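You operate a simulated robot arm through the tools that you are given. There is no shell and no other tool.

Carry out the task below with a simulated robot arm. There is one attempt and no reset: what you move stays moved.

TASK
Share out the trim slugs on the top of the coil bench. At the end: the 30 trim slug from the top of the coil bench is on the grey short slide plate; the 20 trim slug from the top of the coil bench is in the black beacon tray; the 40 trim slug from the top of the coil bench is on the grey long slide plate; the green test piece from the top of the coil bench stands on top of the blue coil; whatever was shut is shut again. Leave all else as you found it, and nothing knocked over.

It is judged by the outcome, as a careful person would: the job done as asked, and still so three seconds after it is handed in. It fails if anything else is knocked over, pushed out of place, dropped, spilled or broken.

THE ROBOT
A 7-joint arm with a two-finger parallel gripper, fixed in place. Base frame: the origin is at the foot of the arm, x ahead of it, y to its left, z up; the work surface is at about z = 0. Lengths are in m, angles in degrees, forces in N, time in s.
With the tool pointing down near the work surface it reaches from about 0.24 to 0.62 m from the base axis. Its first joint turns from -66.0 to 66.0 degrees. Payload 2.6 kg.
Tool frame: the origin (TCP) lies between the finger pads and is the grasp point; the fingertips stand 0.03 m ahead of it; z points along the fingers, y is the line along which they close. Largest opening 0.094 m; finger width 0.028, thickness 0.01; the body of the gripper, 0.05 by 0.096 m, starts 0.055 m behind the TCP.
Orientation is that of the tool frame in the base frame, as a unit quaternion [w, x, y, z]. With the fingers straight down and closing along the base's y, the tool's x points along the base's -x, its y along +y and its z along -z.

THE INTERFACE
- The arm moves only by the tool drive_tool. Its arguments are lists of equal length, an entry for each row: "rot": the turn, a rotation vector about the base's x, y, z in degrees, a list of three; "xyz": the shift along the base's x, y, z in m, a list of three; "hand": the gripper command, from -1 (fully open) to 1 (shut), values between in proportion. In form: {"rot": [[rx, ry, rz], ...], "xyz": [[tx, ty, tz], ...], "hand": [hand, ...]}. A call has 1 to 20 rows; each row is the pose to reach, as a shift and turn from the pose commanded when the call began. A row lasts 0.2 s, in which the tool goes at most 0.05 m and 8.6 degrees; a call with a longer step from one row to the next is refused whole, and so is a gripper value outside its range. A pose out of reach is approached as far as the arm can. The call stops where the force on the tool passes 40 N (or 10 N more than at its start, if that is more) or the arm is blocked; 0.2 s more then pass. The fingers move at their own pace (about 0.072 m/s each) and stop on an object; they squeeze with about 21 N. The grip force told is the motor's: it shows also when the fingers shut on nothing. Time passes only in rows, and 0.2 s behind the last, so rows that repeat a pose let the fingers close. The reply holds the time, the measured pose of the TCP, the force on the tool along the base axes, the opening and the grip force, in the units named above and with some noise, with the torque about the TCP (base axes, N m) and any sound that the robot's microphone picked up.
- Cameras (640 x 400 px; columns grow to the right, rows downward): "scene" is fixed at [0.0352, 0.4361, 0.5604]; the picture's right is [-0.75, -0.66, 0.00], its down [-0.40, 0.45, -0.80] and it looks along [0.53, -0.60, -0.60] (base axes); focal length 294 px, centre (320, 200). "wrist" rides on the gripper at [0.076, 0.014, -0.102] in the tool frame; the picture's right is [-0.18, 0.98, 0.00], its down [-0.75, -0.14, -0.64] and it looks along [-0.63, -0.12, 0.77] (tool axes); focal length 243 px, centre (320, 200). There is no depth. A picture from a camera that has moved, and an enlarged one, comes with that camera's place and axes in the base frame and with its lens.
- get_image(camera): a new picture of that camera. The clock stands still meanwhile.
- inspect(camera, box): a new picture of the part [left, top, right, bottom] of that camera's present view, enlarged. The clock stands still meanwhile.
- hand_in(): hands the job in; it is judged then, once.

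Places have to be worked out from the pictures, the camera data and where the tool is seen. Open the gripper and draw the arm clear of the work before you hand the job in, unless the task says otherwise.

The tools are called after "Emit:" by a JSON object that holds its "method" and its "body". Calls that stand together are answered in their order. drive_tool: Moves the arm, as the interface text tells. Its arguments: {"type":"object","properties":{"rot":{"type":"array","items":{"type":"array","items":{"type":"number"}}},"xyz":{"type":"array","items":{"type":"array","items":{"type":"number"}}},"hand":{"type":"array","items":{"type":"number"}}},"required":["rot","xyz","hand"]} The other tools are called the same way: get_image (camera) takes a picture; inspect (camera, box) takes an enlarged picture of a part of a camera's view; hand_in () hands the job in.

At the start:

```text
time: 0.0
tool_pos: [0.3661, 0.0489, 0.3168]
tool_rot: [0.0, 0.001, 1.0, 0.0]
contact_force: [0.5, 0.3, 0.1]
moment: [-0.01, 0.03, 0.01]
width: 0.0939
gripper_force: 0.1
```

scene: 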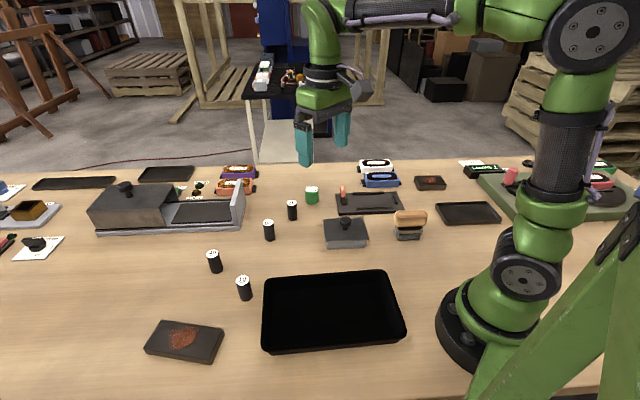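
wrist: 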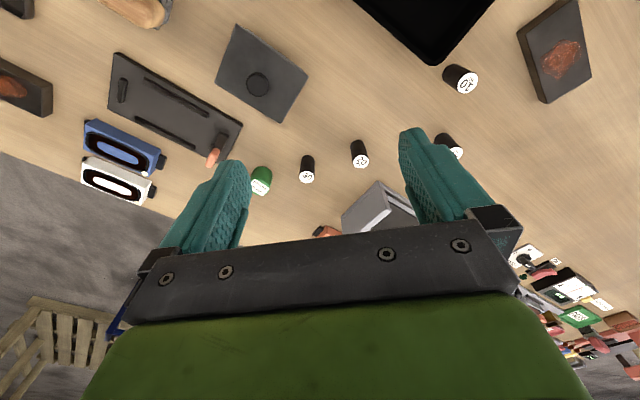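

I start by looking closer at the scene: several black slugs with numbered white tops, a green piece, slide plates, tray and coils. I enlarge parts of the view to read them.

Emit:
{"method": "inspect", "body": {"camera": "scene", "box": [180, 150, 340, 250]}}

Emit:
{"method": "inspect", "body": {"camera": "scene", "box": [320, 150, 480, 250]}}

Emit:
{"method": "inspect", "body": {"camera": "scene", "box": [180, 230, 340, 330]}}

Emit:
{"method": "inspect", "body": {"camera": "scene", "box": [0, 150, 160, 250]}}

Emit:
{"method": "inspect", "body": {"camera": "scene", "box": [460, 140, 640, 252]}}

Emit:
{"method": "inspect", "body": {"camera": "wrist", "box": [220, 40, 500, 215]}}

```text
4.00 times, centred on (260, 200) of scene
camera zoom: at [0.0352, 0.4361, 0.5604], right [-0.75, -0.66, 0.0], down [-0.4, 0.45, -0.8], along [0.53, -0.6, -0.6], focal length 1176 px, centre (560, 200)
```

zoom: 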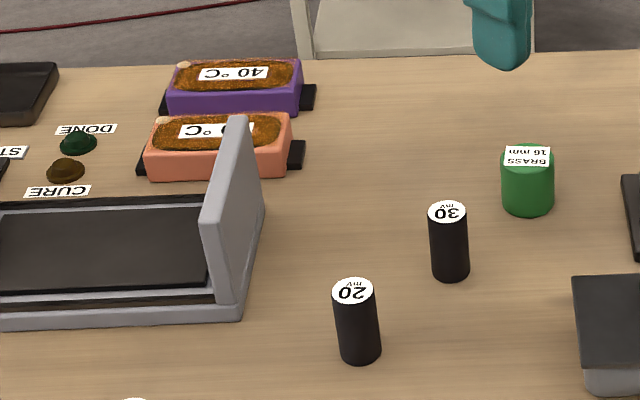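

```text
4.00 times, centred on (400, 200) of scene
camera zoom: at [0.0352, 0.4361, 0.5604], right [-0.75, -0.66, 0.0], down [-0.4, 0.45, -0.8], along [0.53, -0.6, -0.6], focal length 1176 px, centre (0, 200)
```

zoom: 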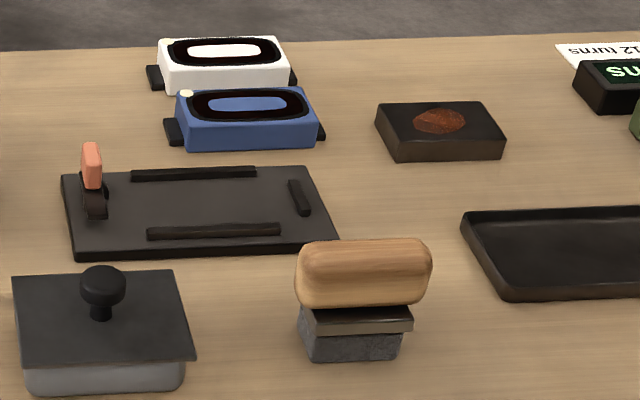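

```text
4.00 times, centred on (260, 280) of scene
camera zoom: at [0.0352, 0.4361, 0.5604], right [-0.75, -0.66, 0.0], down [-0.4, 0.45, -0.8], along [0.53, -0.6, -0.6], focal length 1176 px, centre (560, -120)
```

zoom: 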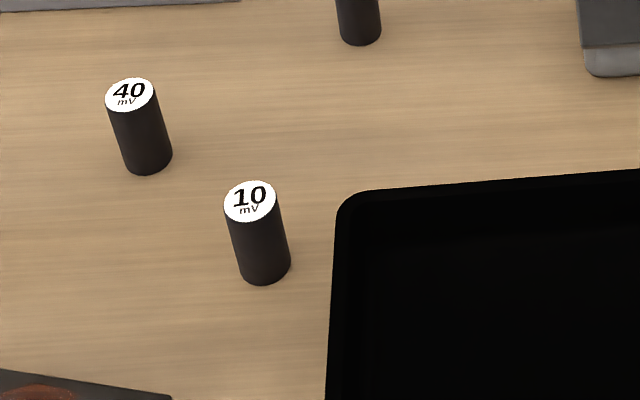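

```text
4.00 times, centred on (80, 200) of scene
camera zoom: at [0.0352, 0.4361, 0.5604], right [-0.75, -0.66, 0.0], down [-0.4, 0.45, -0.8], along [0.53, -0.6, -0.6], focal length 1176 px, centre (1280, 200)
```

zoom: 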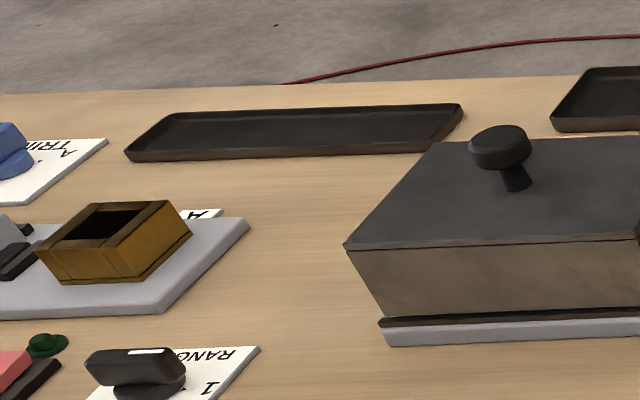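

```text
3.56 times, centred on (550, 196) of scene
camera zoom: at [0.0352, 0.4361, 0.5604], right [-0.75, -0.66, 0.0], down [-0.4, 0.45, -0.8], along [0.53, -0.6, -0.6], focal length 1045 px, centre (-498, 214)
```

zoom: 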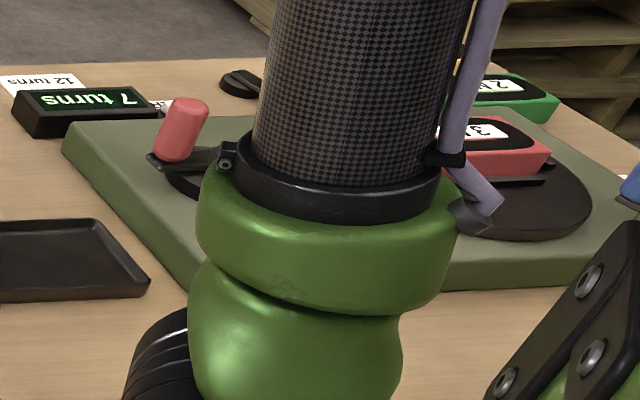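

```text
2.29 times, centred on (360, 128) of wrist
camera zoom: at [0.2884, 0.0627, 0.4187], right [0.18, 0.98, 0.0], down [0.75, -0.14, 0.64], along [0.63, -0.12, -0.77], focal length 555 px, centre (229, 366)
```

zoom: 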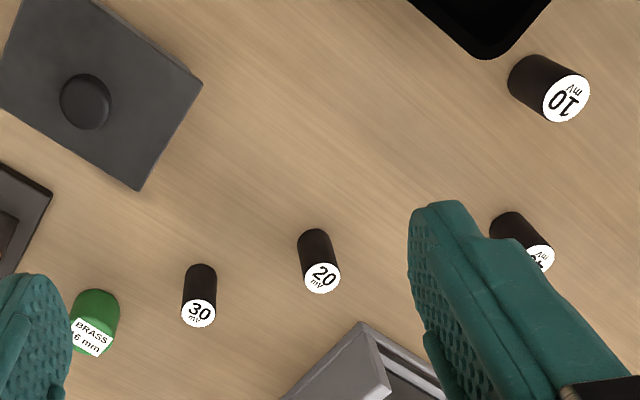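

The slugs 10, 20, 30, 40 and the green brass piece are clear. I now look closer at the left edge, the device with the knob, the trays and dark plates to tell slide plates, trays and coils apart.

Emit:
{"method": "inspect", "body": {"camera": "scene", "box": [80, 150, 260, 262]}}

Emit:
{"method": "inspect", "body": {"camera": "scene", "box": [0, 170, 100, 270]}}

Emit:
{"method": "inspect", "body": {"camera": "scene", "box": [320, 180, 440, 255]}}

Emit:
{"method": "inspect", "body": {"camera": "wrist", "box": [480, 200, 640, 400]}}

Emit:
{"method": "inspect", "body": {"camera": "wrist", "box": [0, 0, 320, 220]}}

Emit:
{"method": "inspect", "body": {"camera": "scene", "box": [120, 250, 440, 400]}}

```text
3.56 times, centred on (170, 206) of scene
camera zoom: at [0.0352, 0.4361, 0.5604], right [-0.75, -0.66, 0.0], down [-0.4, 0.45, -0.8], along [0.53, -0.6, -0.6], focal length 1045 px, centre (853, 179)
```

zoom: 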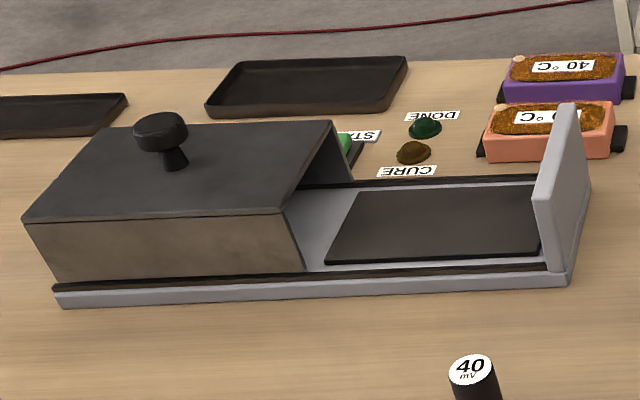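

```text
4.00 times, centred on (50, 220) of scene
camera zoom: at [0.0352, 0.4361, 0.5604], right [-0.75, -0.66, 0.0], down [-0.4, 0.45, -0.8], along [0.53, -0.6, -0.6], focal length 1176 px, centre (1400, 120)
```

zoom: 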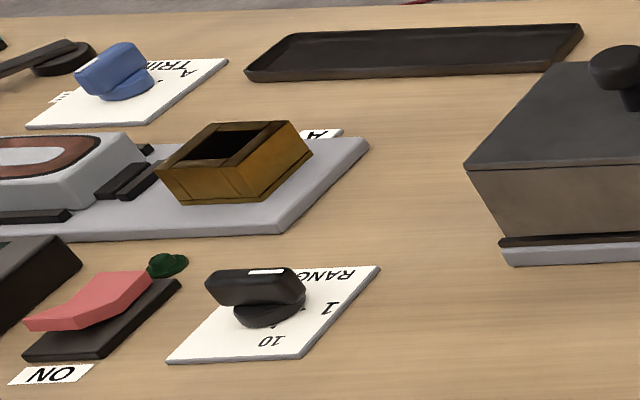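

```text
5.33 times, centred on (380, 218) of scene
camera zoom: at [0.0352, 0.4361, 0.5604], right [-0.75, -0.66, 0.0], down [-0.4, 0.45, -0.8], along [0.53, -0.6, -0.6], focal length 1568 px, centre (0, 107)
```

zoom: 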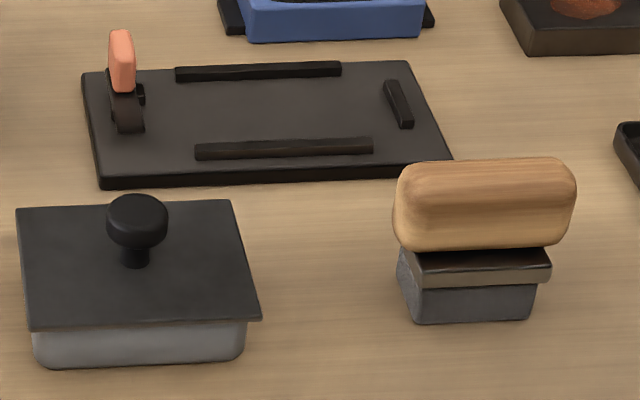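

```text
2.00 times, centred on (560, 300) of wrist
camera zoom: at [0.2884, 0.0627, 0.4187], right [0.18, 0.98, 0.0], down [0.75, -0.14, 0.64], along [0.63, -0.12, -0.77], focal length 485 px, centre (-160, 0)
```

zoom: 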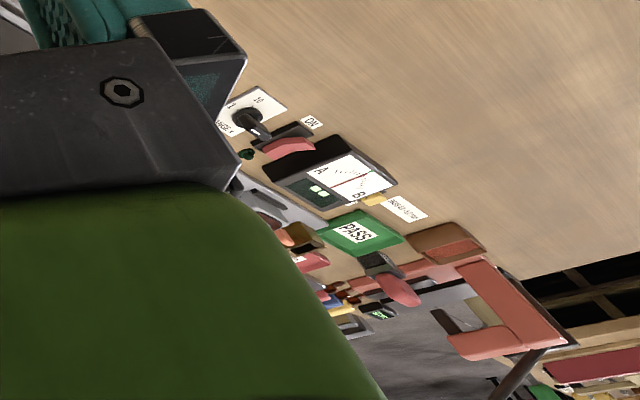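

```text
1.82 times, centred on (160, 110) of wrist
camera zoom: at [0.2884, 0.0627, 0.4187], right [0.18, 0.98, 0.0], down [0.75, -0.14, 0.64], along [0.63, -0.12, -0.77], focal length 441 px, centre (611, 364)
```

zoom: 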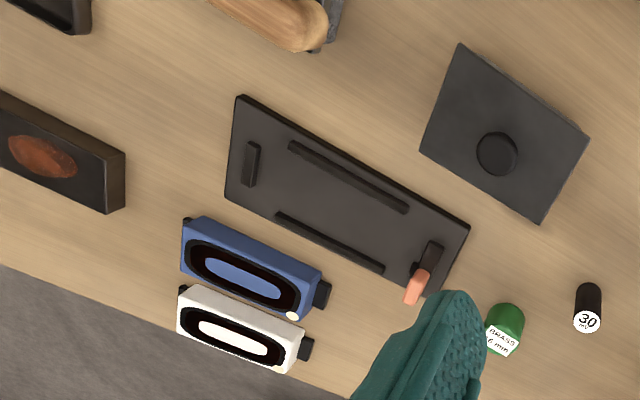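

```text
2.00 times, centred on (280, 325) of scene
camera zoom: at [0.0352, 0.4361, 0.5604], right [-0.75, -0.66, 0.0], down [-0.4, 0.45, -0.8], along [0.53, -0.6, -0.6], focal length 588 px, centre (400, -50)
```

zoom: 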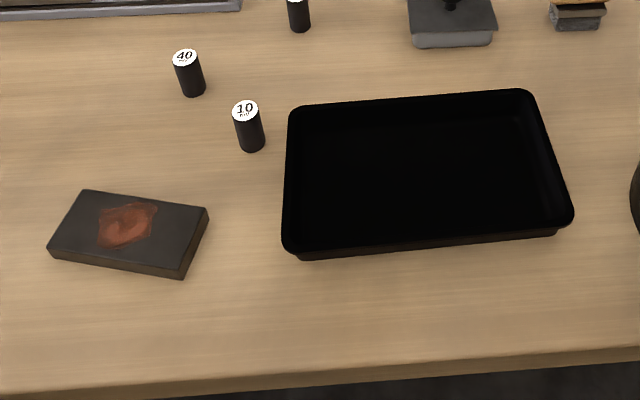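

The trays at the far edge look out of reach (x over 1 m), so I need a closer look at reachable candidates on the right side: the rust-marked slab, the tray and the dark clip plate. I swing the arm to the right at the present height to look with the wrist camera.

Emit:
{"method": "drive_tool", "body": {"rot": [[0, 0, -6], [0, 0, -12], [0, 0, -18], [0, 0, -24], [0, 0, -30], [0, 0, -36], [0, 0, -42], [0, 0, -48], [0, 0, -48]], "xyz": [[-0.01, -0.04, 0], [-0.02, -0.08, 0], [-0.03, -0.12, 0], [-0.04, -0.16, 0], [-0.05, -0.2, 0], [-0.07, -0.24, 0], [-0.09, -0.27, 0], [-0.11, -0.29, 0], [-0.11, -0.29, 0]], "hand": [-1, -1, -1, -1, -1, -1, -1, -1, -1]}}

Emit:
{"method": "get_image", "body": {"camera": "wrist"}}

Emit:
{"method": "get_image", "body": {"camera": "scene"}}

```text
time: 2.0
tool_pos: [0.2548, -0.2411, 0.3145]
tool_rot: [-0.001, 0.408, 0.913, 0.0]
contact_force: [0.3, -0.5, 1.1]
moment: [0.01, 0.02, 0.01]
width: 0.0942
gripper_force: 0.0
```

```text
taken
camera wrist: at [0.2141, -0.1746, 0.4175], right [0.85, 0.52, 0.0], down [0.4, -0.66, 0.64], along [0.33, -0.55, -0.77], focal length 243 px, centre (320, 200)
```

wrist: 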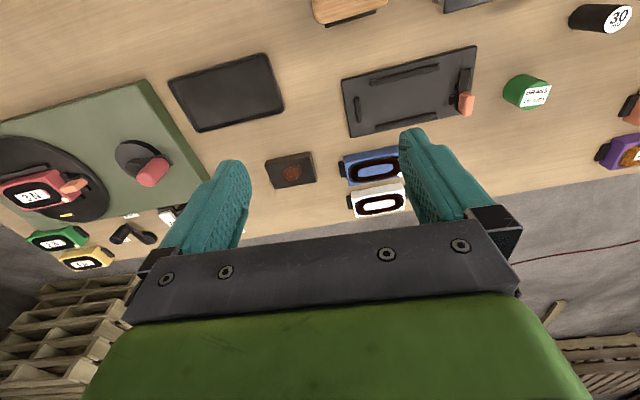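

```text
taken
```

scene: 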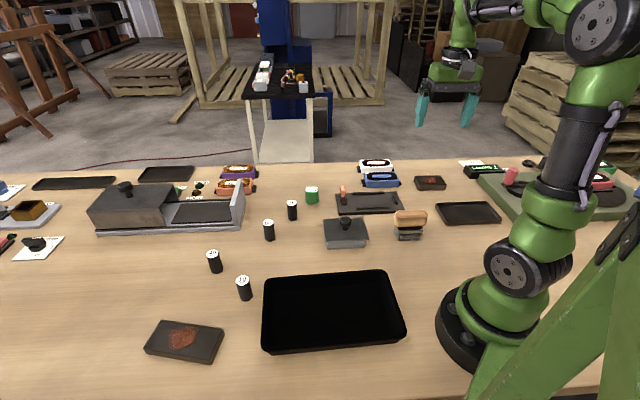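

Emit:
{"method": "inspect", "body": {"camera": "wrist", "box": [150, 40, 310, 200]}}

Emit:
{"method": "inspect", "body": {"camera": "wrist", "box": [320, 0, 500, 140]}}

Emit:
{"method": "inspect", "body": {"camera": "wrist", "box": [0, 80, 240, 280]}}

Emit:
{"method": "inspect", "body": {"camera": "wrist", "box": [240, 120, 440, 240]}}

Emit:
{"method": "inspect", "body": {"camera": "scene", "box": [400, 150, 520, 230]}}

Emit:
{"method": "inspect", "body": {"camera": "scene", "box": [130, 310, 240, 375]}}

```text
2.50 times, centred on (230, 120) of wrist
camera zoom: at [0.2141, -0.1746, 0.4175], right [0.85, 0.52, 0.0], down [0.4, -0.66, 0.64], along [0.33, -0.55, -0.77], focal length 606 px, centre (545, 400)
```

zoom: 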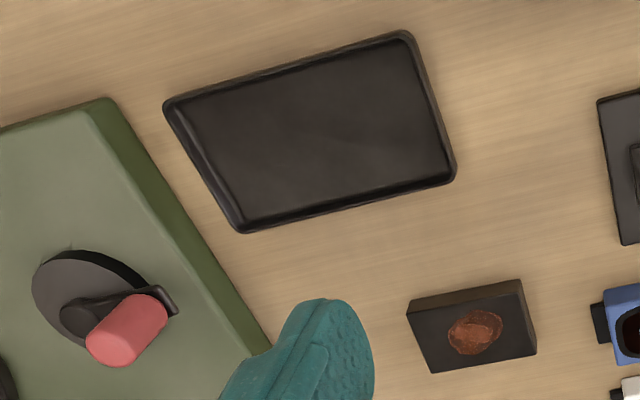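

```text
2.86 times, centred on (410, 70) of wrist
camera zoom: at [0.2141, -0.1746, 0.4175], right [0.85, 0.52, 0.0], down [0.4, -0.66, 0.64], along [0.33, -0.55, -0.77], focal length 693 px, centre (63, 571)
```

zoom: 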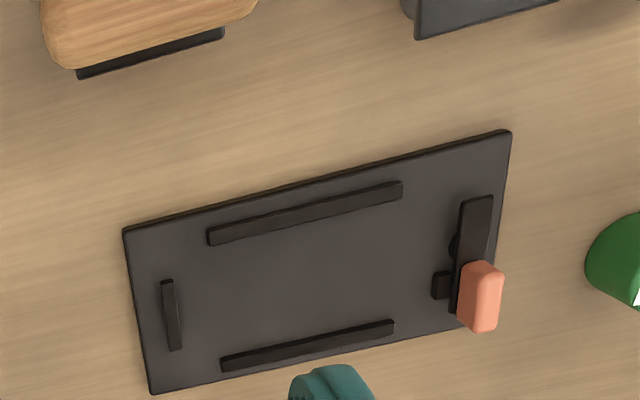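

```text
2.00 times, centred on (120, 180) of wrist
camera zoom: at [0.2141, -0.1746, 0.4175], right [0.85, 0.52, 0.0], down [0.4, -0.66, 0.64], along [0.33, -0.55, -0.77], focal length 485 px, centre (720, 240)
```

zoom: 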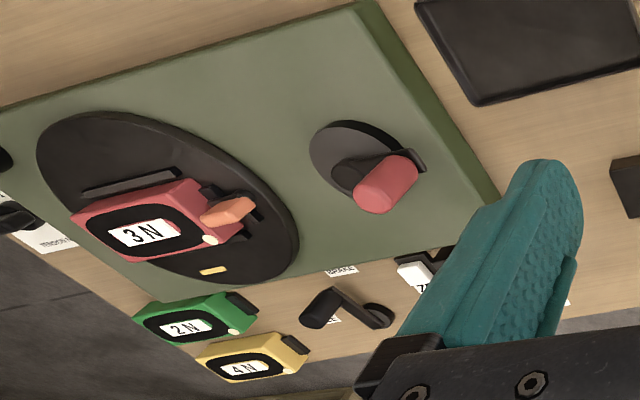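

```text
3.20 times, centred on (340, 180) of wrist
camera zoom: at [0.2141, -0.1746, 0.4175], right [0.85, 0.52, 0.0], down [0.4, -0.66, 0.64], along [0.33, -0.55, -0.77], focal length 776 px, centre (256, 264)
```

zoom: 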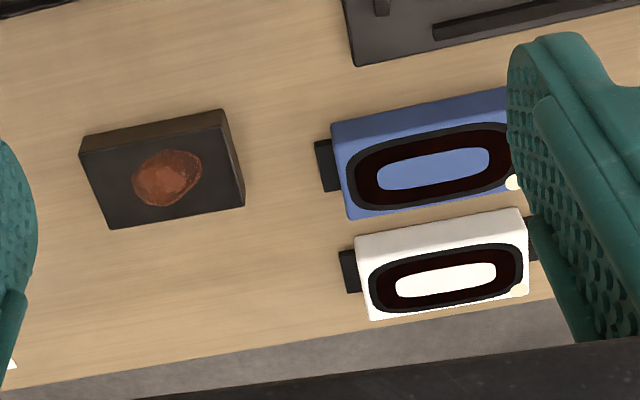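

```text
5.00 times, centred on (460, 190) of scene
camera zoom: at [0.0352, 0.4361, 0.5604], right [-0.75, -0.66, 0.0], down [-0.4, 0.45, -0.8], along [0.53, -0.6, -0.6], focal length 1470 px, centre (-380, 250)
```

zoom: 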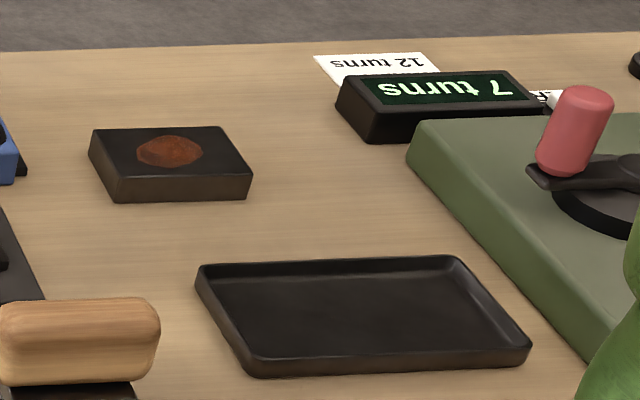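

```text
5.82 times, centred on (185, 342) of scene
camera zoom: at [0.0352, 0.4361, 0.5604], right [-0.75, -0.66, 0.0], down [-0.4, 0.45, -0.8], along [0.53, -0.6, -0.6], focal length 1710 px, centre (1106, -629)
```

zoom: 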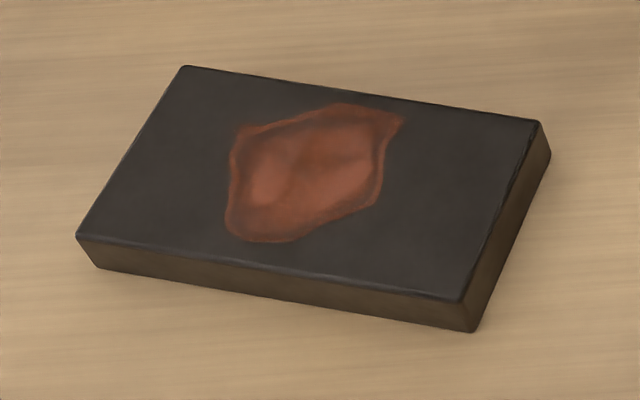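

The two rust-marked slabs are the same kind and width (about 0.058 m) but about 0.128 m and 0.092 m long, so they are very likely the long and short slide plates. I swing left to look at the black tray, the long slab and the far-left area before deciding on the beacon tray.

Emit:
{"method": "drive_tool", "body": {"rot": [[0, 0, 6], [0, 0, 12], [0, 0, 18], [0, 0, 24], [0, 0, 30], [0, 0, 36], [0, 0, 42], [0, 0, 48], [0, 0, 55], [0, 0, 62], [0, 0, 69], [0, 0, 76], [0, 0, 83], [0, 0, 83]], "xyz": [[0.02, 0.03, 0], [0.04, 0.07, 0], [0.06, 0.11, 0], [0.08, 0.15, 0], [0.08, 0.19, 0], [0.08, 0.23, 0], [0.08, 0.27, 0], [0.07, 0.31, 0], [0.06, 0.35, 0], [0.05, 0.39, 0], [0.03, 0.42, 0], [0.01, 0.45, 0], [0.0, 0.46, 0], [0.0, 0.46, 0]], "hand": [-1, -1, -1, -1, -1, -1, -1, -1, -1, -1, -1, -1, -1, -1]}}

Emit:
{"method": "get_image", "body": {"camera": "wrist"}}

Emit:
{"method": "get_image", "body": {"camera": "scene"}}

```text
time: 5.0
tool_pos: [0.2555, 0.2201, 0.3172]
tool_rot: [-0.001, -0.302, 0.953, 0.0]
contact_force: [-1.3, 0.7, 0.9]
moment: [-0.01, 0.01, 0.01]
width: 0.0938
gripper_force: 0.2
```

```text
taken
camera wrist: at [0.1843, 0.1876, 0.4197], right [-0.42, 0.91, 0.0], down [0.7, 0.32, 0.64], along [0.58, 0.27, -0.77], focal length 243 px, centre (320, 200)
```

wrist: 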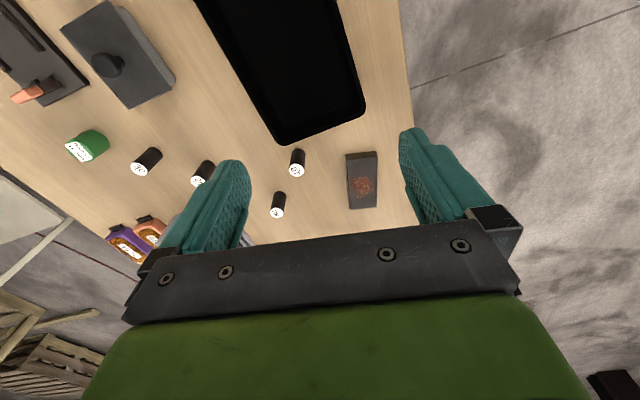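

```text
taken
```

scene: 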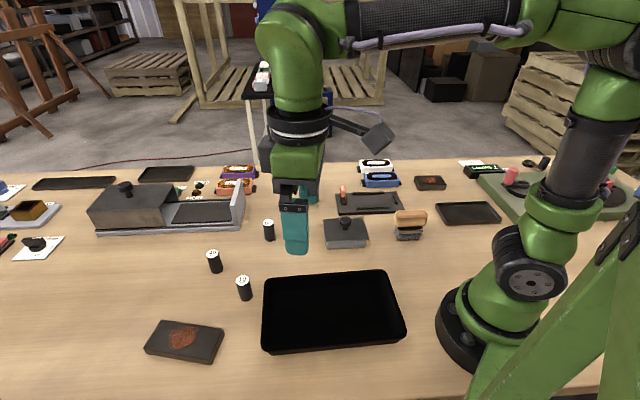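

The black tray, the long rusted slab and slugs are seen from above. I enlarge the tray and slab for marks, then decide.

Emit:
{"method": "inspect", "body": {"camera": "wrist", "box": [190, 0, 410, 150]}}

Emit:
{"method": "inspect", "body": {"camera": "wrist", "box": [240, 130, 400, 230]}}

Emit:
{"method": "inspect", "body": {"camera": "scene", "box": [0, 140, 250, 290]}}

Emit:
{"method": "inspect", "body": {"camera": "wrist", "box": [0, 0, 220, 150]}}

```text
2.67 times, centred on (300, 75) of wrist
camera zoom: at [0.1843, 0.1876, 0.4197], right [-0.42, 0.91, 0.0], down [0.7, 0.32, 0.64], along [0.58, 0.27, -0.77], focal length 647 px, centre (373, 533)
```

zoom: 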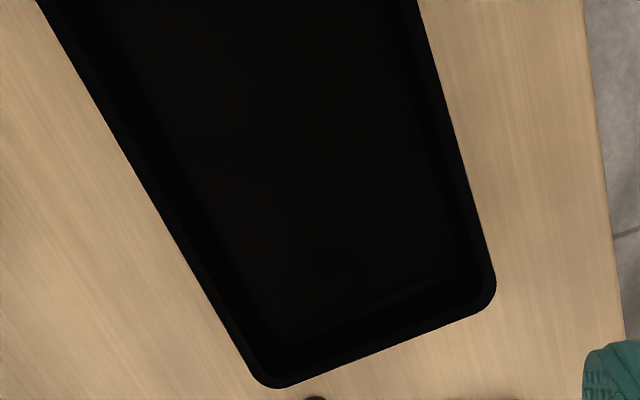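

```text
4.00 times, centred on (320, 180) of wrist
camera zoom: at [0.1843, 0.1876, 0.4197], right [-0.42, 0.91, 0.0], down [0.7, 0.32, 0.64], along [0.58, 0.27, -0.77], focal length 970 px, centre (320, 280)
```

zoom: 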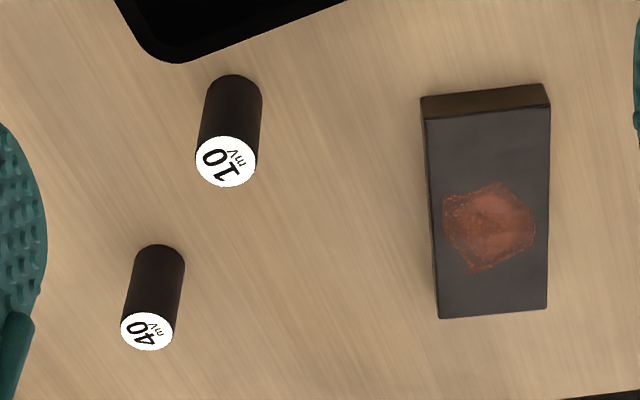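

```text
2.56 times, centred on (125, 215) of scene
camera zoom: at [0.0352, 0.4361, 0.5604], right [-0.75, -0.66, 0.0], down [-0.4, 0.45, -0.8], along [0.53, -0.6, -0.6], focal length 753 px, centre (819, 162)
```

zoom: 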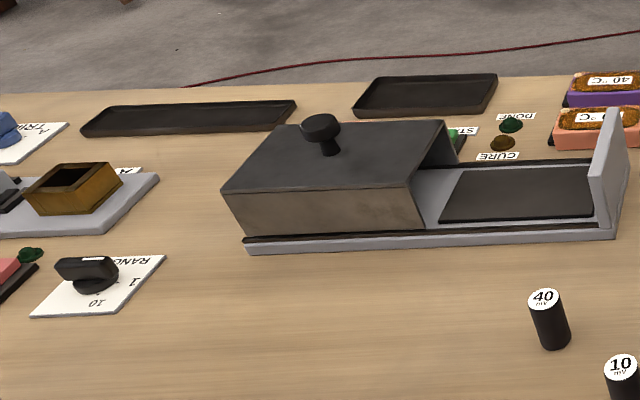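

```text
2.67 times, centred on (110, 75) of wrist
camera zoom: at [0.1843, 0.1876, 0.4197], right [-0.42, 0.91, 0.0], down [0.7, 0.32, 0.64], along [0.58, 0.27, -0.77], focal length 647 px, centre (880, 533)
```

zoom: 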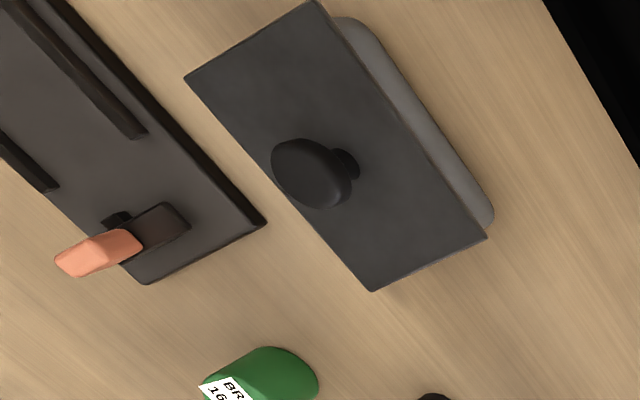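

The big tray is the only truly black one, but I want to check whether any "beacon" lamp stands near another tray. I tilt the hand up to survey the far side of the bench.

Emit:
{"method": "drive_tool", "body": {"rot": [[4, -5.5, 0], [8, -11, 0], [12, -16.5, 0], [16, -22, 0], [20, -27.5, 0], [23, -32, 0], [23, -32, 0]], "xyz": [[0, 0, 0.01], [0, 0, 0.02], [0, 0, 0.03], [0, 0, 0.04], [0, 0, 0.05], [0, 0, 0.05], [0, 0, 0.05]], "hand": [-1, -1, -1, -1, -1, -1, -1]}}

Emit:
{"method": "get_image", "body": {"camera": "wrist"}}

```text
time: 6.6
tool_pos: [0.2555, 0.2181, 0.3673]
tool_rot: [0.32, -0.283, 0.898, 0.106]
contact_force: [0.7, 0.0, 0.8]
moment: [-0.02, 0.02, 0.01]
width: 0.0937
gripper_force: 0.1
```

```text
taken
camera wrist: at [0.1458, 0.1586, 0.3974], right [-0.45, 0.88, 0.12], down [0.23, -0.02, 0.97], along [0.86, 0.47, -0.19], focal length 243 px, centre (320, 200)
```

wrist: 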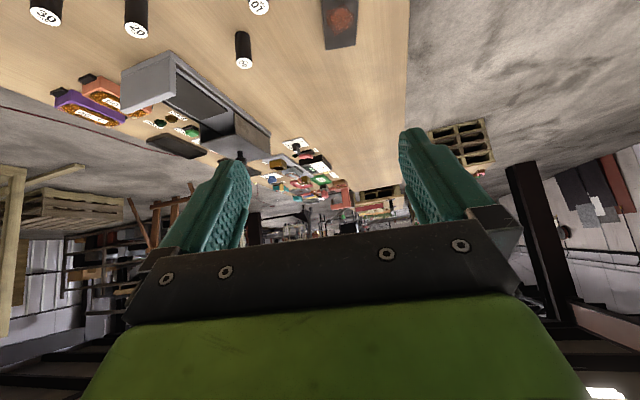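

Emit:
{"method": "inspect", "body": {"camera": "wrist", "box": [200, 120, 440, 260]}}

Emit:
{"method": "inspect", "body": {"camera": "wrist", "box": [240, 130, 360, 210]}}

Emit:
{"method": "inspect", "body": {"camera": "wrist", "box": [60, 40, 280, 180]}}

```text
2.67 times, centred on (320, 190) of wrist
camera zoom: at [0.1458, 0.1586, 0.3974], right [-0.45, 0.88, 0.12], down [0.23, -0.02, 0.97], along [0.86, 0.47, -0.19], focal length 647 px, centre (320, 227)
```

zoom: 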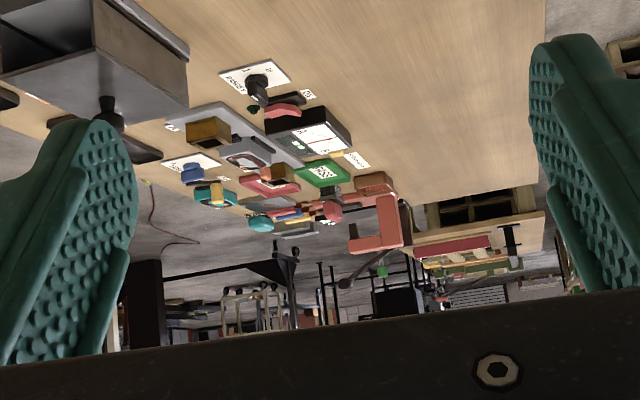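

```text
5.00 times, centred on (300, 170) of wrist
camera zoom: at [0.1458, 0.1586, 0.3974], right [-0.45, 0.88, 0.12], down [0.23, -0.02, 0.97], along [0.86, 0.47, -0.19], focal length 1213 px, centre (420, 350)
```

zoom: 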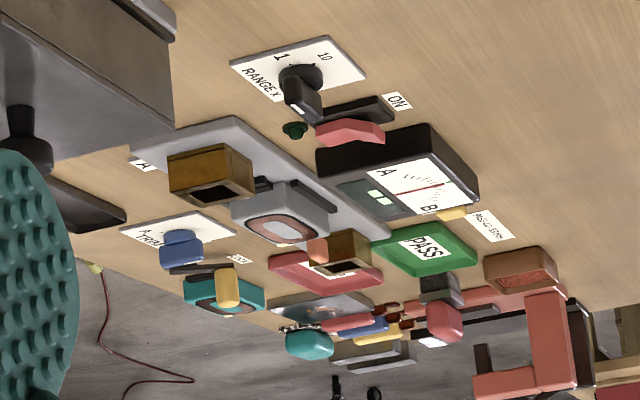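

```text
2.86 times, centred on (170, 110) of wrist
camera zoom: at [0.1458, 0.1586, 0.3974], right [-0.45, 0.88, 0.12], down [0.23, -0.02, 0.97], along [0.86, 0.47, -0.19], focal length 693 px, centre (749, 457)
```

zoom: 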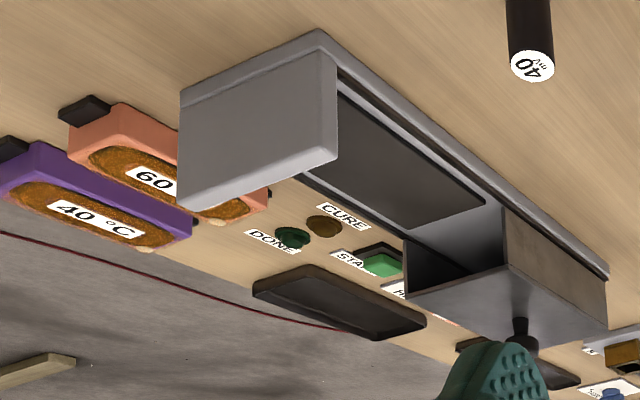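

No beacon lamp is visible at any other tray, so the single truly black tray near the middle is my choice. I level the hand again, then go above the 30 slug at about (0.530, -0.007).

Emit:
{"method": "drive_tool", "body": {"rot": [[-4, 5.57, 0], [-8, 11.13, 0], [-12, 16.7, 0], [-16, 22.26, 0], [-20, 27.83, 0], [-23, 32, 0], [-23, 32, 0]], "xyz": [[0, 0, -0.01], [0, 0, -0.02], [0, 0, -0.03], [0, 0, -0.04], [0, 0, -0.05], [0, 0, -0.05], [0, 0, -0.05]], "hand": [-1, -1, -1, -1, -1, -1, -1]}}

Emit:
{"method": "drive_tool", "body": {"rot": [[0, 0, -5], [0, 0, -10], [0, 0, -15], [0, 0, -20], [0, 0, -25], [0, 0, -30], [0, 0, -35], [0, 0, -35], [0, 0, -35]], "xyz": [[0.03, -0.03, 0], [0.06, -0.06, 0], [0.09, -0.09, -0.01], [0.12, -0.12, -0.03], [0.15, -0.15, -0.05], [0.18, -0.18, -0.07], [0.21, -0.21, -0.09], [0.234, -0.2259, -0.11], [0.234, -0.2259, -0.11]], "hand": [-1, -1, -1, -1, -1, -1, -1, -1, -1]}}

Emit:
{"method": "get_image", "body": {"camera": "wrist"}}

Emit:
{"method": "get_image", "body": {"camera": "scene"}}

```text
time: 8.2
tool_pos: [0.2551, 0.2191, 0.3165]
tool_rot: [-0.001, -0.301, 0.953, 0.0]
contact_force: [-1.2, 1.2, -1.0]
moment: [-0.02, 0.02, 0.0]
width: 0.094
gripper_force: 0.1
```

```text
time: 10.2
tool_pos: [0.4894, -0.0092, 0.2063]
tool_rot: [0.0, 0.0, 1.0, 0.001]
contact_force: [0.5, 0.0, 0.3]
moment: [0.01, 0.0, -0.02]
width: 0.094
gripper_force: 0.2
```

```text
taken
camera wrist: at [0.4143, 0.0048, 0.3083], right [0.18, 0.98, 0.0], down [0.75, -0.14, 0.64], along [0.63, -0.12, -0.77], focal length 243 px, centre (320, 200)
```

wrist: 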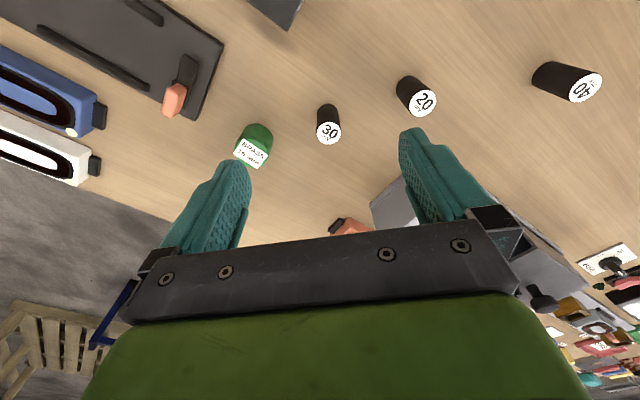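

```text
taken
```

scene: 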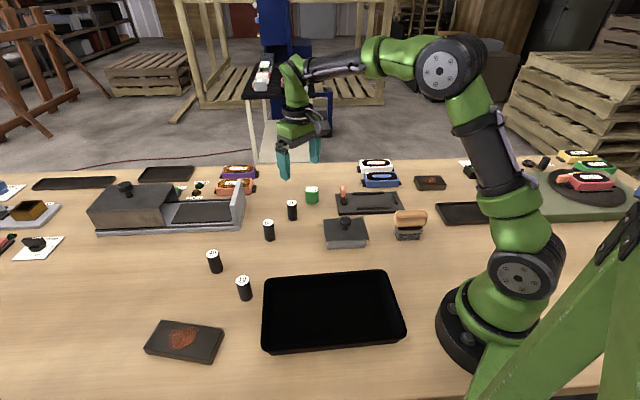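

The 30 slug sits at about (0.529, -0.007), top near z 0.055, with clear space around it. I narrow the fingers to about 0.06 m, move over it, descend and grip it at z 0.036.

Emit:
{"method": "drive_tool", "body": {"rot": [[0, 0, 0], [0, 0, 0], [0, 0, 0], [0, 0, 0], [0, 0, 0], [0, 0, 0], [0, 0, 0], [0, 0, 0], [0, 0, 0]], "xyz": [[0.02, 0, -0.02], [0.039, 0.001, -0.05], [0.039, 0.001, -0.08], [0.039, 0.001, -0.11], [0.039, 0.001, -0.13], [0.039, 0.001, -0.15], [0.039, 0.001, -0.162], [0.039, 0.001, -0.17], [0.039, 0.001, -0.17]], "hand": [-0.3, -0.3, -0.3, -0.3, -0.3, -0.3, -0.3, -0.3, -0.3]}}

Emit:
{"method": "get_image", "body": {"camera": "wrist"}}

Emit:
{"method": "inspect", "body": {"camera": "scene", "box": [220, 130, 380, 230]}}

```text
time: 12.2
tool_pos: [0.5281, -0.0068, 0.0355]
tool_rot: [0.0, -0.001, 1.0, 0.0]
contact_force: [-0.4, -0.3, 1.1]
moment: [0.0, 0.02, 0.0]
width: 0.0612
gripper_force: 0.1
```

```text
taken
camera wrist: at [0.4512, 0.0081, 0.1386], right [0.18, 0.98, 0.0], down [0.75, -0.14, 0.64], along [0.63, -0.12, -0.77], focal length 243 px, centre (320, 200)
```

wrist: 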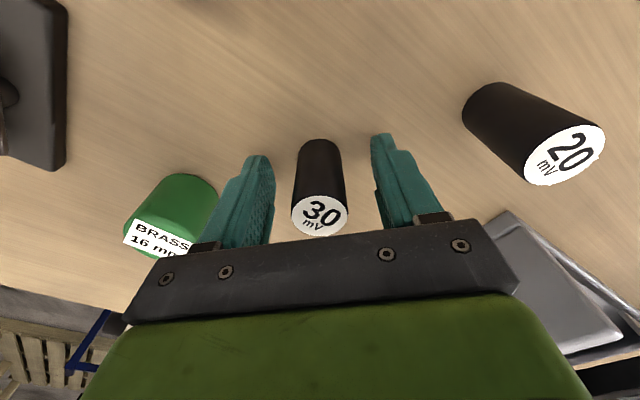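

```text
4.00 times, centred on (300, 180) of scene
camera zoom: at [0.0352, 0.4361, 0.5604], right [-0.75, -0.66, 0.0], down [-0.4, 0.45, -0.8], along [0.53, -0.6, -0.6], focal length 1176 px, centre (400, 280)
```

zoom: 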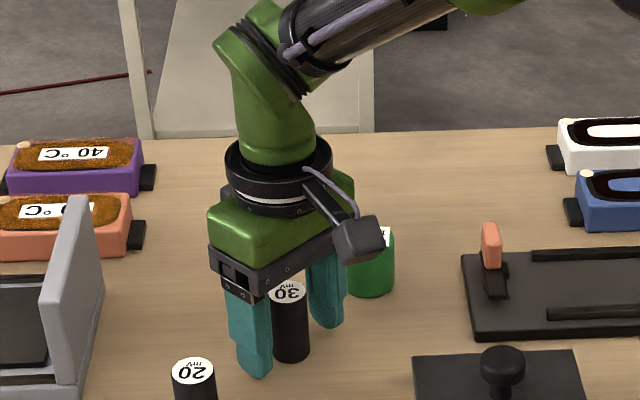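

The slug stands centred between the fingers. I close on it and lift a little.

Emit:
{"method": "drive_tool", "body": {"rot": [[0, 0, 0], [0, 0, 0], [0, 0, 0], [0, 0, 0], [0, 0, 0], [0, 0, 0], [0, 0, 0]], "xyz": [[0, 0, 0], [0, 0, 0], [0, 0, 0], [0, 0, 0], [0, 0, 0.01], [0, 0, 0.03], [0, 0, 0.06]], "hand": [1, 1, 1, 1, 1, 1, 1]}}

Emit:
{"method": "get_image", "body": {"camera": "wrist"}}

```text
time: 13.8
tool_pos: [0.5285, -0.0076, 0.0971]
tool_rot: [0.0, 0.0, 1.0, -0.001]
contact_force: [0.2, -0.1, -1.2]
moment: [0.02, 0.02, -0.03]
width: 0.027
gripper_force: 20.8
```

```text
taken
camera wrist: at [0.4524, 0.0067, 0.1993], right [0.18, 0.98, 0.0], down [0.75, -0.14, 0.64], along [0.63, -0.12, -0.77], focal length 243 px, centre (320, 200)
```

wrist: 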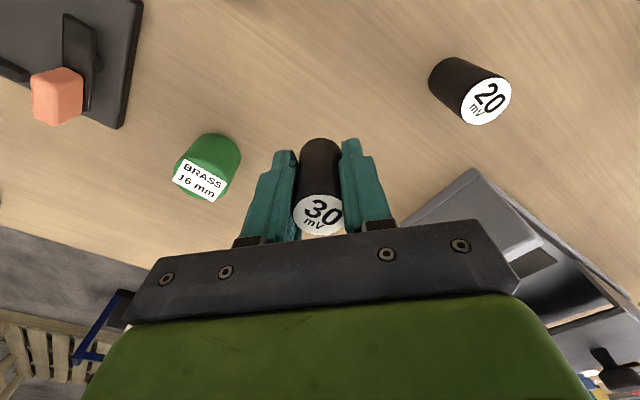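

The 30 slug is held firmly (width 0.027). I lift it and carry it to hover near the short slide plate, about (0.30, -0.43), turning the hand by -45° to match the plate.

Emit:
{"method": "drive_tool", "body": {"rot": [[0, 0, 0], [0, 0, 0], [0, 0, -4], [0, 0, -8], [0, 0, -12], [0, 0, -16], [0, 0, -20], [0, 0, -24], [0, 0, -28], [0, 0, -32], [0, 0, -36], [0, 0, -40], [0, 0, -45], [0, 0, -45]], "xyz": [[0, 0, 0.04], [0, 0, 0.08], [-0.02, -0.033, 0.1], [-0.042, -0.068, 0.1], [-0.064, -0.103, 0.1], [-0.086, -0.139, 0.1], [-0.108, -0.175, 0.1], [-0.13, -0.21, 0.1], [-0.152, -0.246, 0.1], [-0.175, -0.283, 0.1], [-0.198, -0.32, 0.1], [-0.221, -0.357, 0.1], [-0.244, -0.394, 0.1], [-0.244, -0.394, 0.1]], "hand": [1, 1, 1, 1, 1, 1, 1, 1, 1, 1, 1, 1, 1, 1]}}

Emit:
{"method": "get_image", "body": {"camera": "wrist"}}

Emit:
{"method": "get_image", "body": {"camera": "scene"}}

```text
time: 16.8
tool_pos: [0.2839, -0.3998, 0.1938]
tool_rot: [0.001, 0.382, 0.924, 0.0]
contact_force: [-0.2, -0.5, -1.5]
moment: [-0.02, -0.02, -0.02]
width: 0.0267
gripper_force: 20.9
```

```text
taken
camera wrist: at [0.2388, -0.3358, 0.2963], right [0.83, 0.56, 0.0], down [0.43, -0.63, 0.64], along [0.36, -0.53, -0.77], focal length 243 px, centre (320, 200)
```

wrist: 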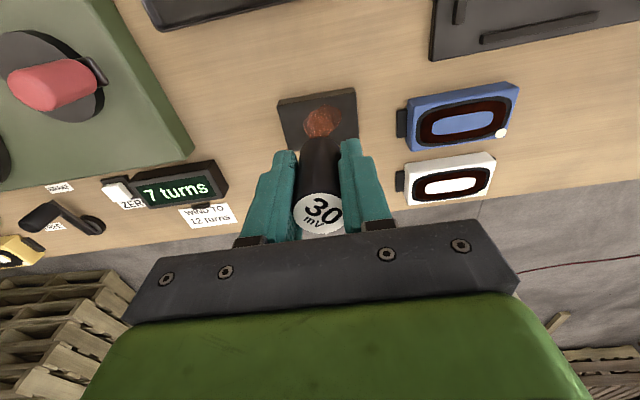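

```text
taken
```

scene: 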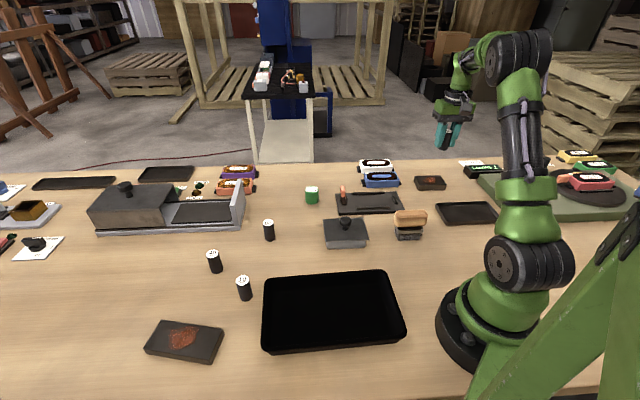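

Emit:
{"method": "inspect", "body": {"camera": "wrist", "box": [250, 70, 390, 160]}}

Emit:
{"method": "inspect", "body": {"camera": "wrist", "box": [380, 60, 540, 220]}}

```text
4.44 times, centred on (320, 115) of wrist
camera zoom: at [0.2388, -0.3358, 0.2963], right [0.83, 0.56, 0.0], down [0.43, -0.63, 0.64], along [0.36, -0.53, -0.77], focal length 1078 px, centre (320, 578)
```

zoom: 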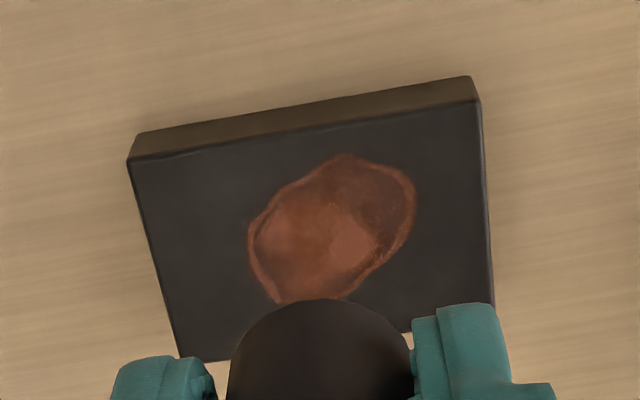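

```text
2.50 times, centred on (460, 140) of wrist
camera zoom: at [0.2388, -0.3358, 0.2963], right [0.83, 0.56, 0.0], down [0.43, -0.63, 0.64], along [0.36, -0.53, -0.77], focal length 606 px, centre (-30, 350)
```

zoom: 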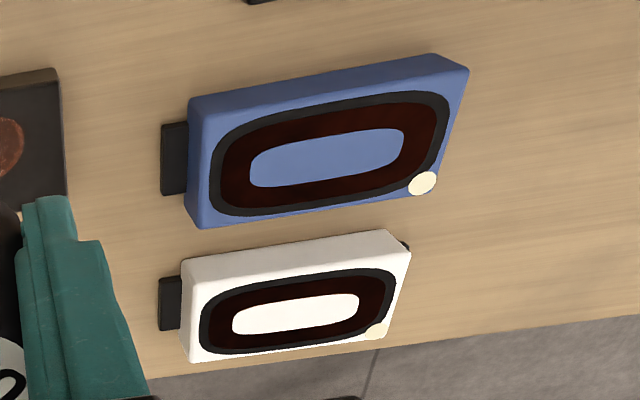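

The short plate's centre works out at about (0.302, -0.430), top near z 0.02, its long side along 45°. I move over the centre and go down to just above contact.

Emit:
{"method": "drive_tool", "body": {"rot": [[0, 0, 0], [0, 0, 0], [0, 0, 0], [0, 0, 0], [0, 0, 0], [0, 0, 0], [0, 0, 0], [0, 0, 0]], "xyz": [[0.009, -0.015, 0], [0.0175, -0.03, -0.02], [0.0175, -0.03, -0.06], [0.0175, -0.03, -0.09], [0.0175, -0.03, -0.11], [0.0175, -0.03, -0.125], [0.0175, -0.03, -0.132], [0.0175, -0.03, -0.132]], "hand": [1, 1, 1, 1, 1, 1, 1, 1]}}

Emit:
{"method": "get_image", "body": {"camera": "wrist"}}

Emit:
{"method": "inspect", "body": {"camera": "scene", "box": [380, 130, 500, 210]}}

```text
time: 18.6
tool_pos: [0.3014, -0.4318, 0.064]
tool_rot: [0.001, 0.383, 0.924, 0.0]
contact_force: [0.1, -0.3, -0.4]
moment: [0.04, 0.02, 0.02]
width: 0.0266
gripper_force: 21.4
```

```text
taken
camera wrist: at [0.2574, -0.3672, 0.1661], right [0.83, 0.56, 0.0], down [0.43, -0.63, 0.64], along [0.36, -0.53, -0.77], focal length 243 px, centre (320, 200)
```

wrist: 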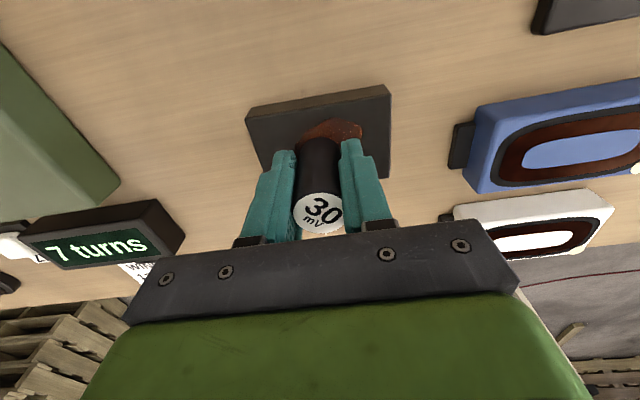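

```text
5.00 times, centred on (440, 170) of scene
camera zoom: at [0.0352, 0.4361, 0.5604], right [-0.75, -0.66, 0.0], down [-0.4, 0.45, -0.8], along [0.53, -0.6, -0.6], focal length 1470 px, centre (-280, 350)
```

zoom: 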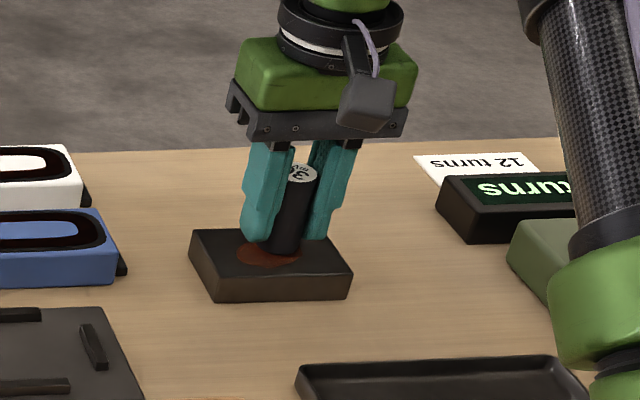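

The slug is over the plate's middle with a small gap. I lower it slowly in 1–2 mm steps until contact shows.

Emit:
{"method": "drive_tool", "body": {"rot": [[0, 0, 0], [0, 0, 0], [0, 0, 0], [0, 0, 0], [0, 0, 0]], "xyz": [[0, 0, -0.002], [0, 0, -0.004], [0, 0, -0.005], [0, 0, -0.006], [0, 0, -0.006]], "hand": [1, 1, 1, 1, 1]}}

```text
time: 19.8
tool_pos: [0.3013, -0.4308, 0.0598]
tool_rot: [0.0, 0.383, 0.924, -0.001]
contact_force: [-3.0, 0.9, 12.1]
moment: [0.14, 0.13, 0.0]
width: 0.0266
gripper_force: 21.5
```

Contact is felt (12 N), so the slug stands on the plate. I ease up 1 mm, open the fingers partway, and look.

Emit:
{"method": "drive_tool", "body": {"rot": [[0, 0, 0], [0, 0, 0], [0, 0, 0], [0, 0, 0]], "xyz": [[0, 0, 0.001], [0, 0, 0.001], [0, 0, 0.001], [0, 0, 0.001]], "hand": [1, 0.1, -0.2, -0.2]}}

Emit:
{"method": "get_image", "body": {"camera": "wrist"}}

Emit:
{"method": "inspect", "body": {"camera": "scene", "box": [380, 130, 500, 210]}}

```text
time: 20.8
tool_pos: [0.3017, -0.4304, 0.06]
tool_rot: [0.0, 0.383, 0.924, 0.0]
contact_force: [0.1, -0.2, 0.8]
moment: [0.0, 0.0, 0.0]
width: 0.0566
gripper_force: 0.0
```

```text
taken
camera wrist: at [0.2574, -0.3663, 0.1623], right [0.82, 0.57, 0.0], down [0.43, -0.63, 0.64], along [0.36, -0.53, -0.77], focal length 243 px, centre (320, 200)
```

wrist: 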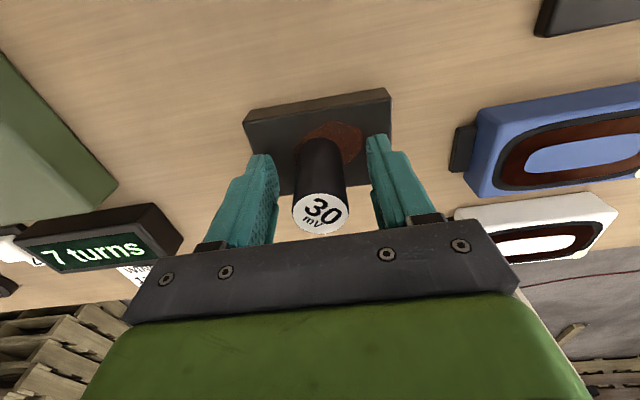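

```text
5.00 times, centred on (440, 170) of scene
camera zoom: at [0.0352, 0.4361, 0.5604], right [-0.75, -0.66, 0.0], down [-0.4, 0.45, -0.8], along [0.53, -0.6, -0.6], focal length 1470 px, centre (-280, 350)
```

zoom: 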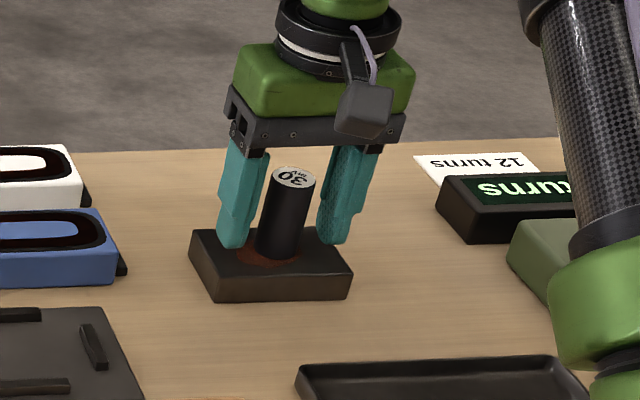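

The 30 slug stands on the short plate. I rise straight up and go to hover behind the green test piece near (0.54, -0.10), turning the hand back.

Emit:
{"method": "drive_tool", "body": {"rot": [[0, 0, 0], [0, 0, 0], [0, 0, 0], [0, 0, 5], [0, 0, 10], [0, 0, 15], [0, 0, 20], [0, 0, 25], [0, 0, 30], [0, 0, 35], [0, 0, 40], [0, 0, 45], [0, 0, 45]], "xyz": [[0, 0, 0.025], [0, 0, 0.06], [0, 0, 0.1], [0.02, 0.036, 0.12], [0.045, 0.073, 0.13], [0.07, 0.11, 0.14], [0.09, 0.147, 0.14], [0.11, 0.184, 0.14], [0.135, 0.221, 0.14], [0.16, 0.258, 0.14], [0.18, 0.294, 0.14], [0.2, 0.33, 0.14], [0.2, 0.33, 0.14]], "hand": [-0.3, -0.3, -0.3, -0.4, -0.4, -0.4, -0.4, -0.4, -0.4, -0.4, -0.4, -0.4, -0.4]}}

Emit:
{"method": "get_image", "body": {"camera": "wrist"}}

Emit:
{"method": "get_image", "body": {"camera": "scene"}}

```text
time: 23.6
tool_pos: [0.5016, -0.1004, 0.1988]
tool_rot: [0.0, -0.001, 1.0, 0.0]
contact_force: [-0.4, -0.7, 0.6]
moment: [-0.01, -0.01, -0.01]
width: 0.0658
gripper_force: 0.1
```

```text
taken
camera wrist: at [0.4255, -0.0862, 0.3001], right [0.18, 0.98, 0.0], down [0.75, -0.14, 0.64], along [0.63, -0.12, -0.77], focal length 243 px, centre (320, 200)
```

wrist: 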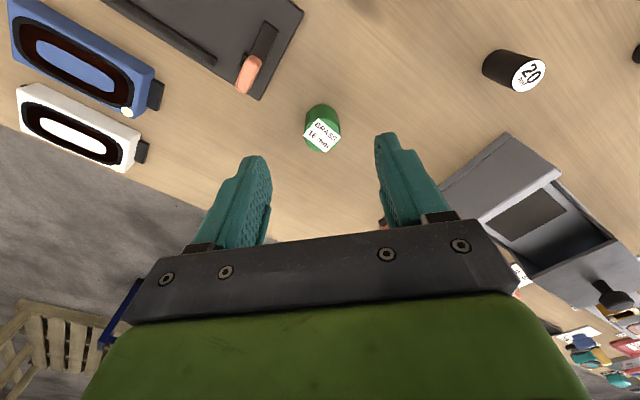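

```text
taken
```

scene: 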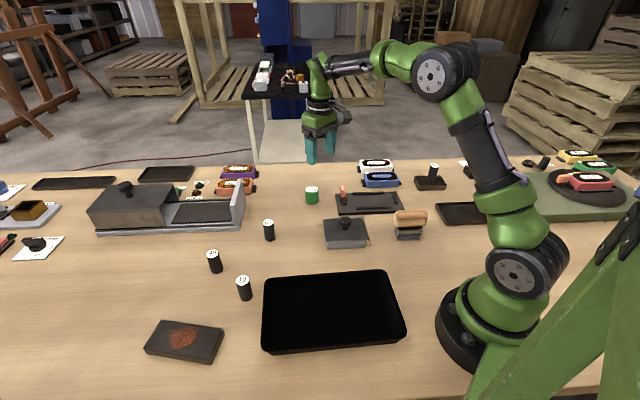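

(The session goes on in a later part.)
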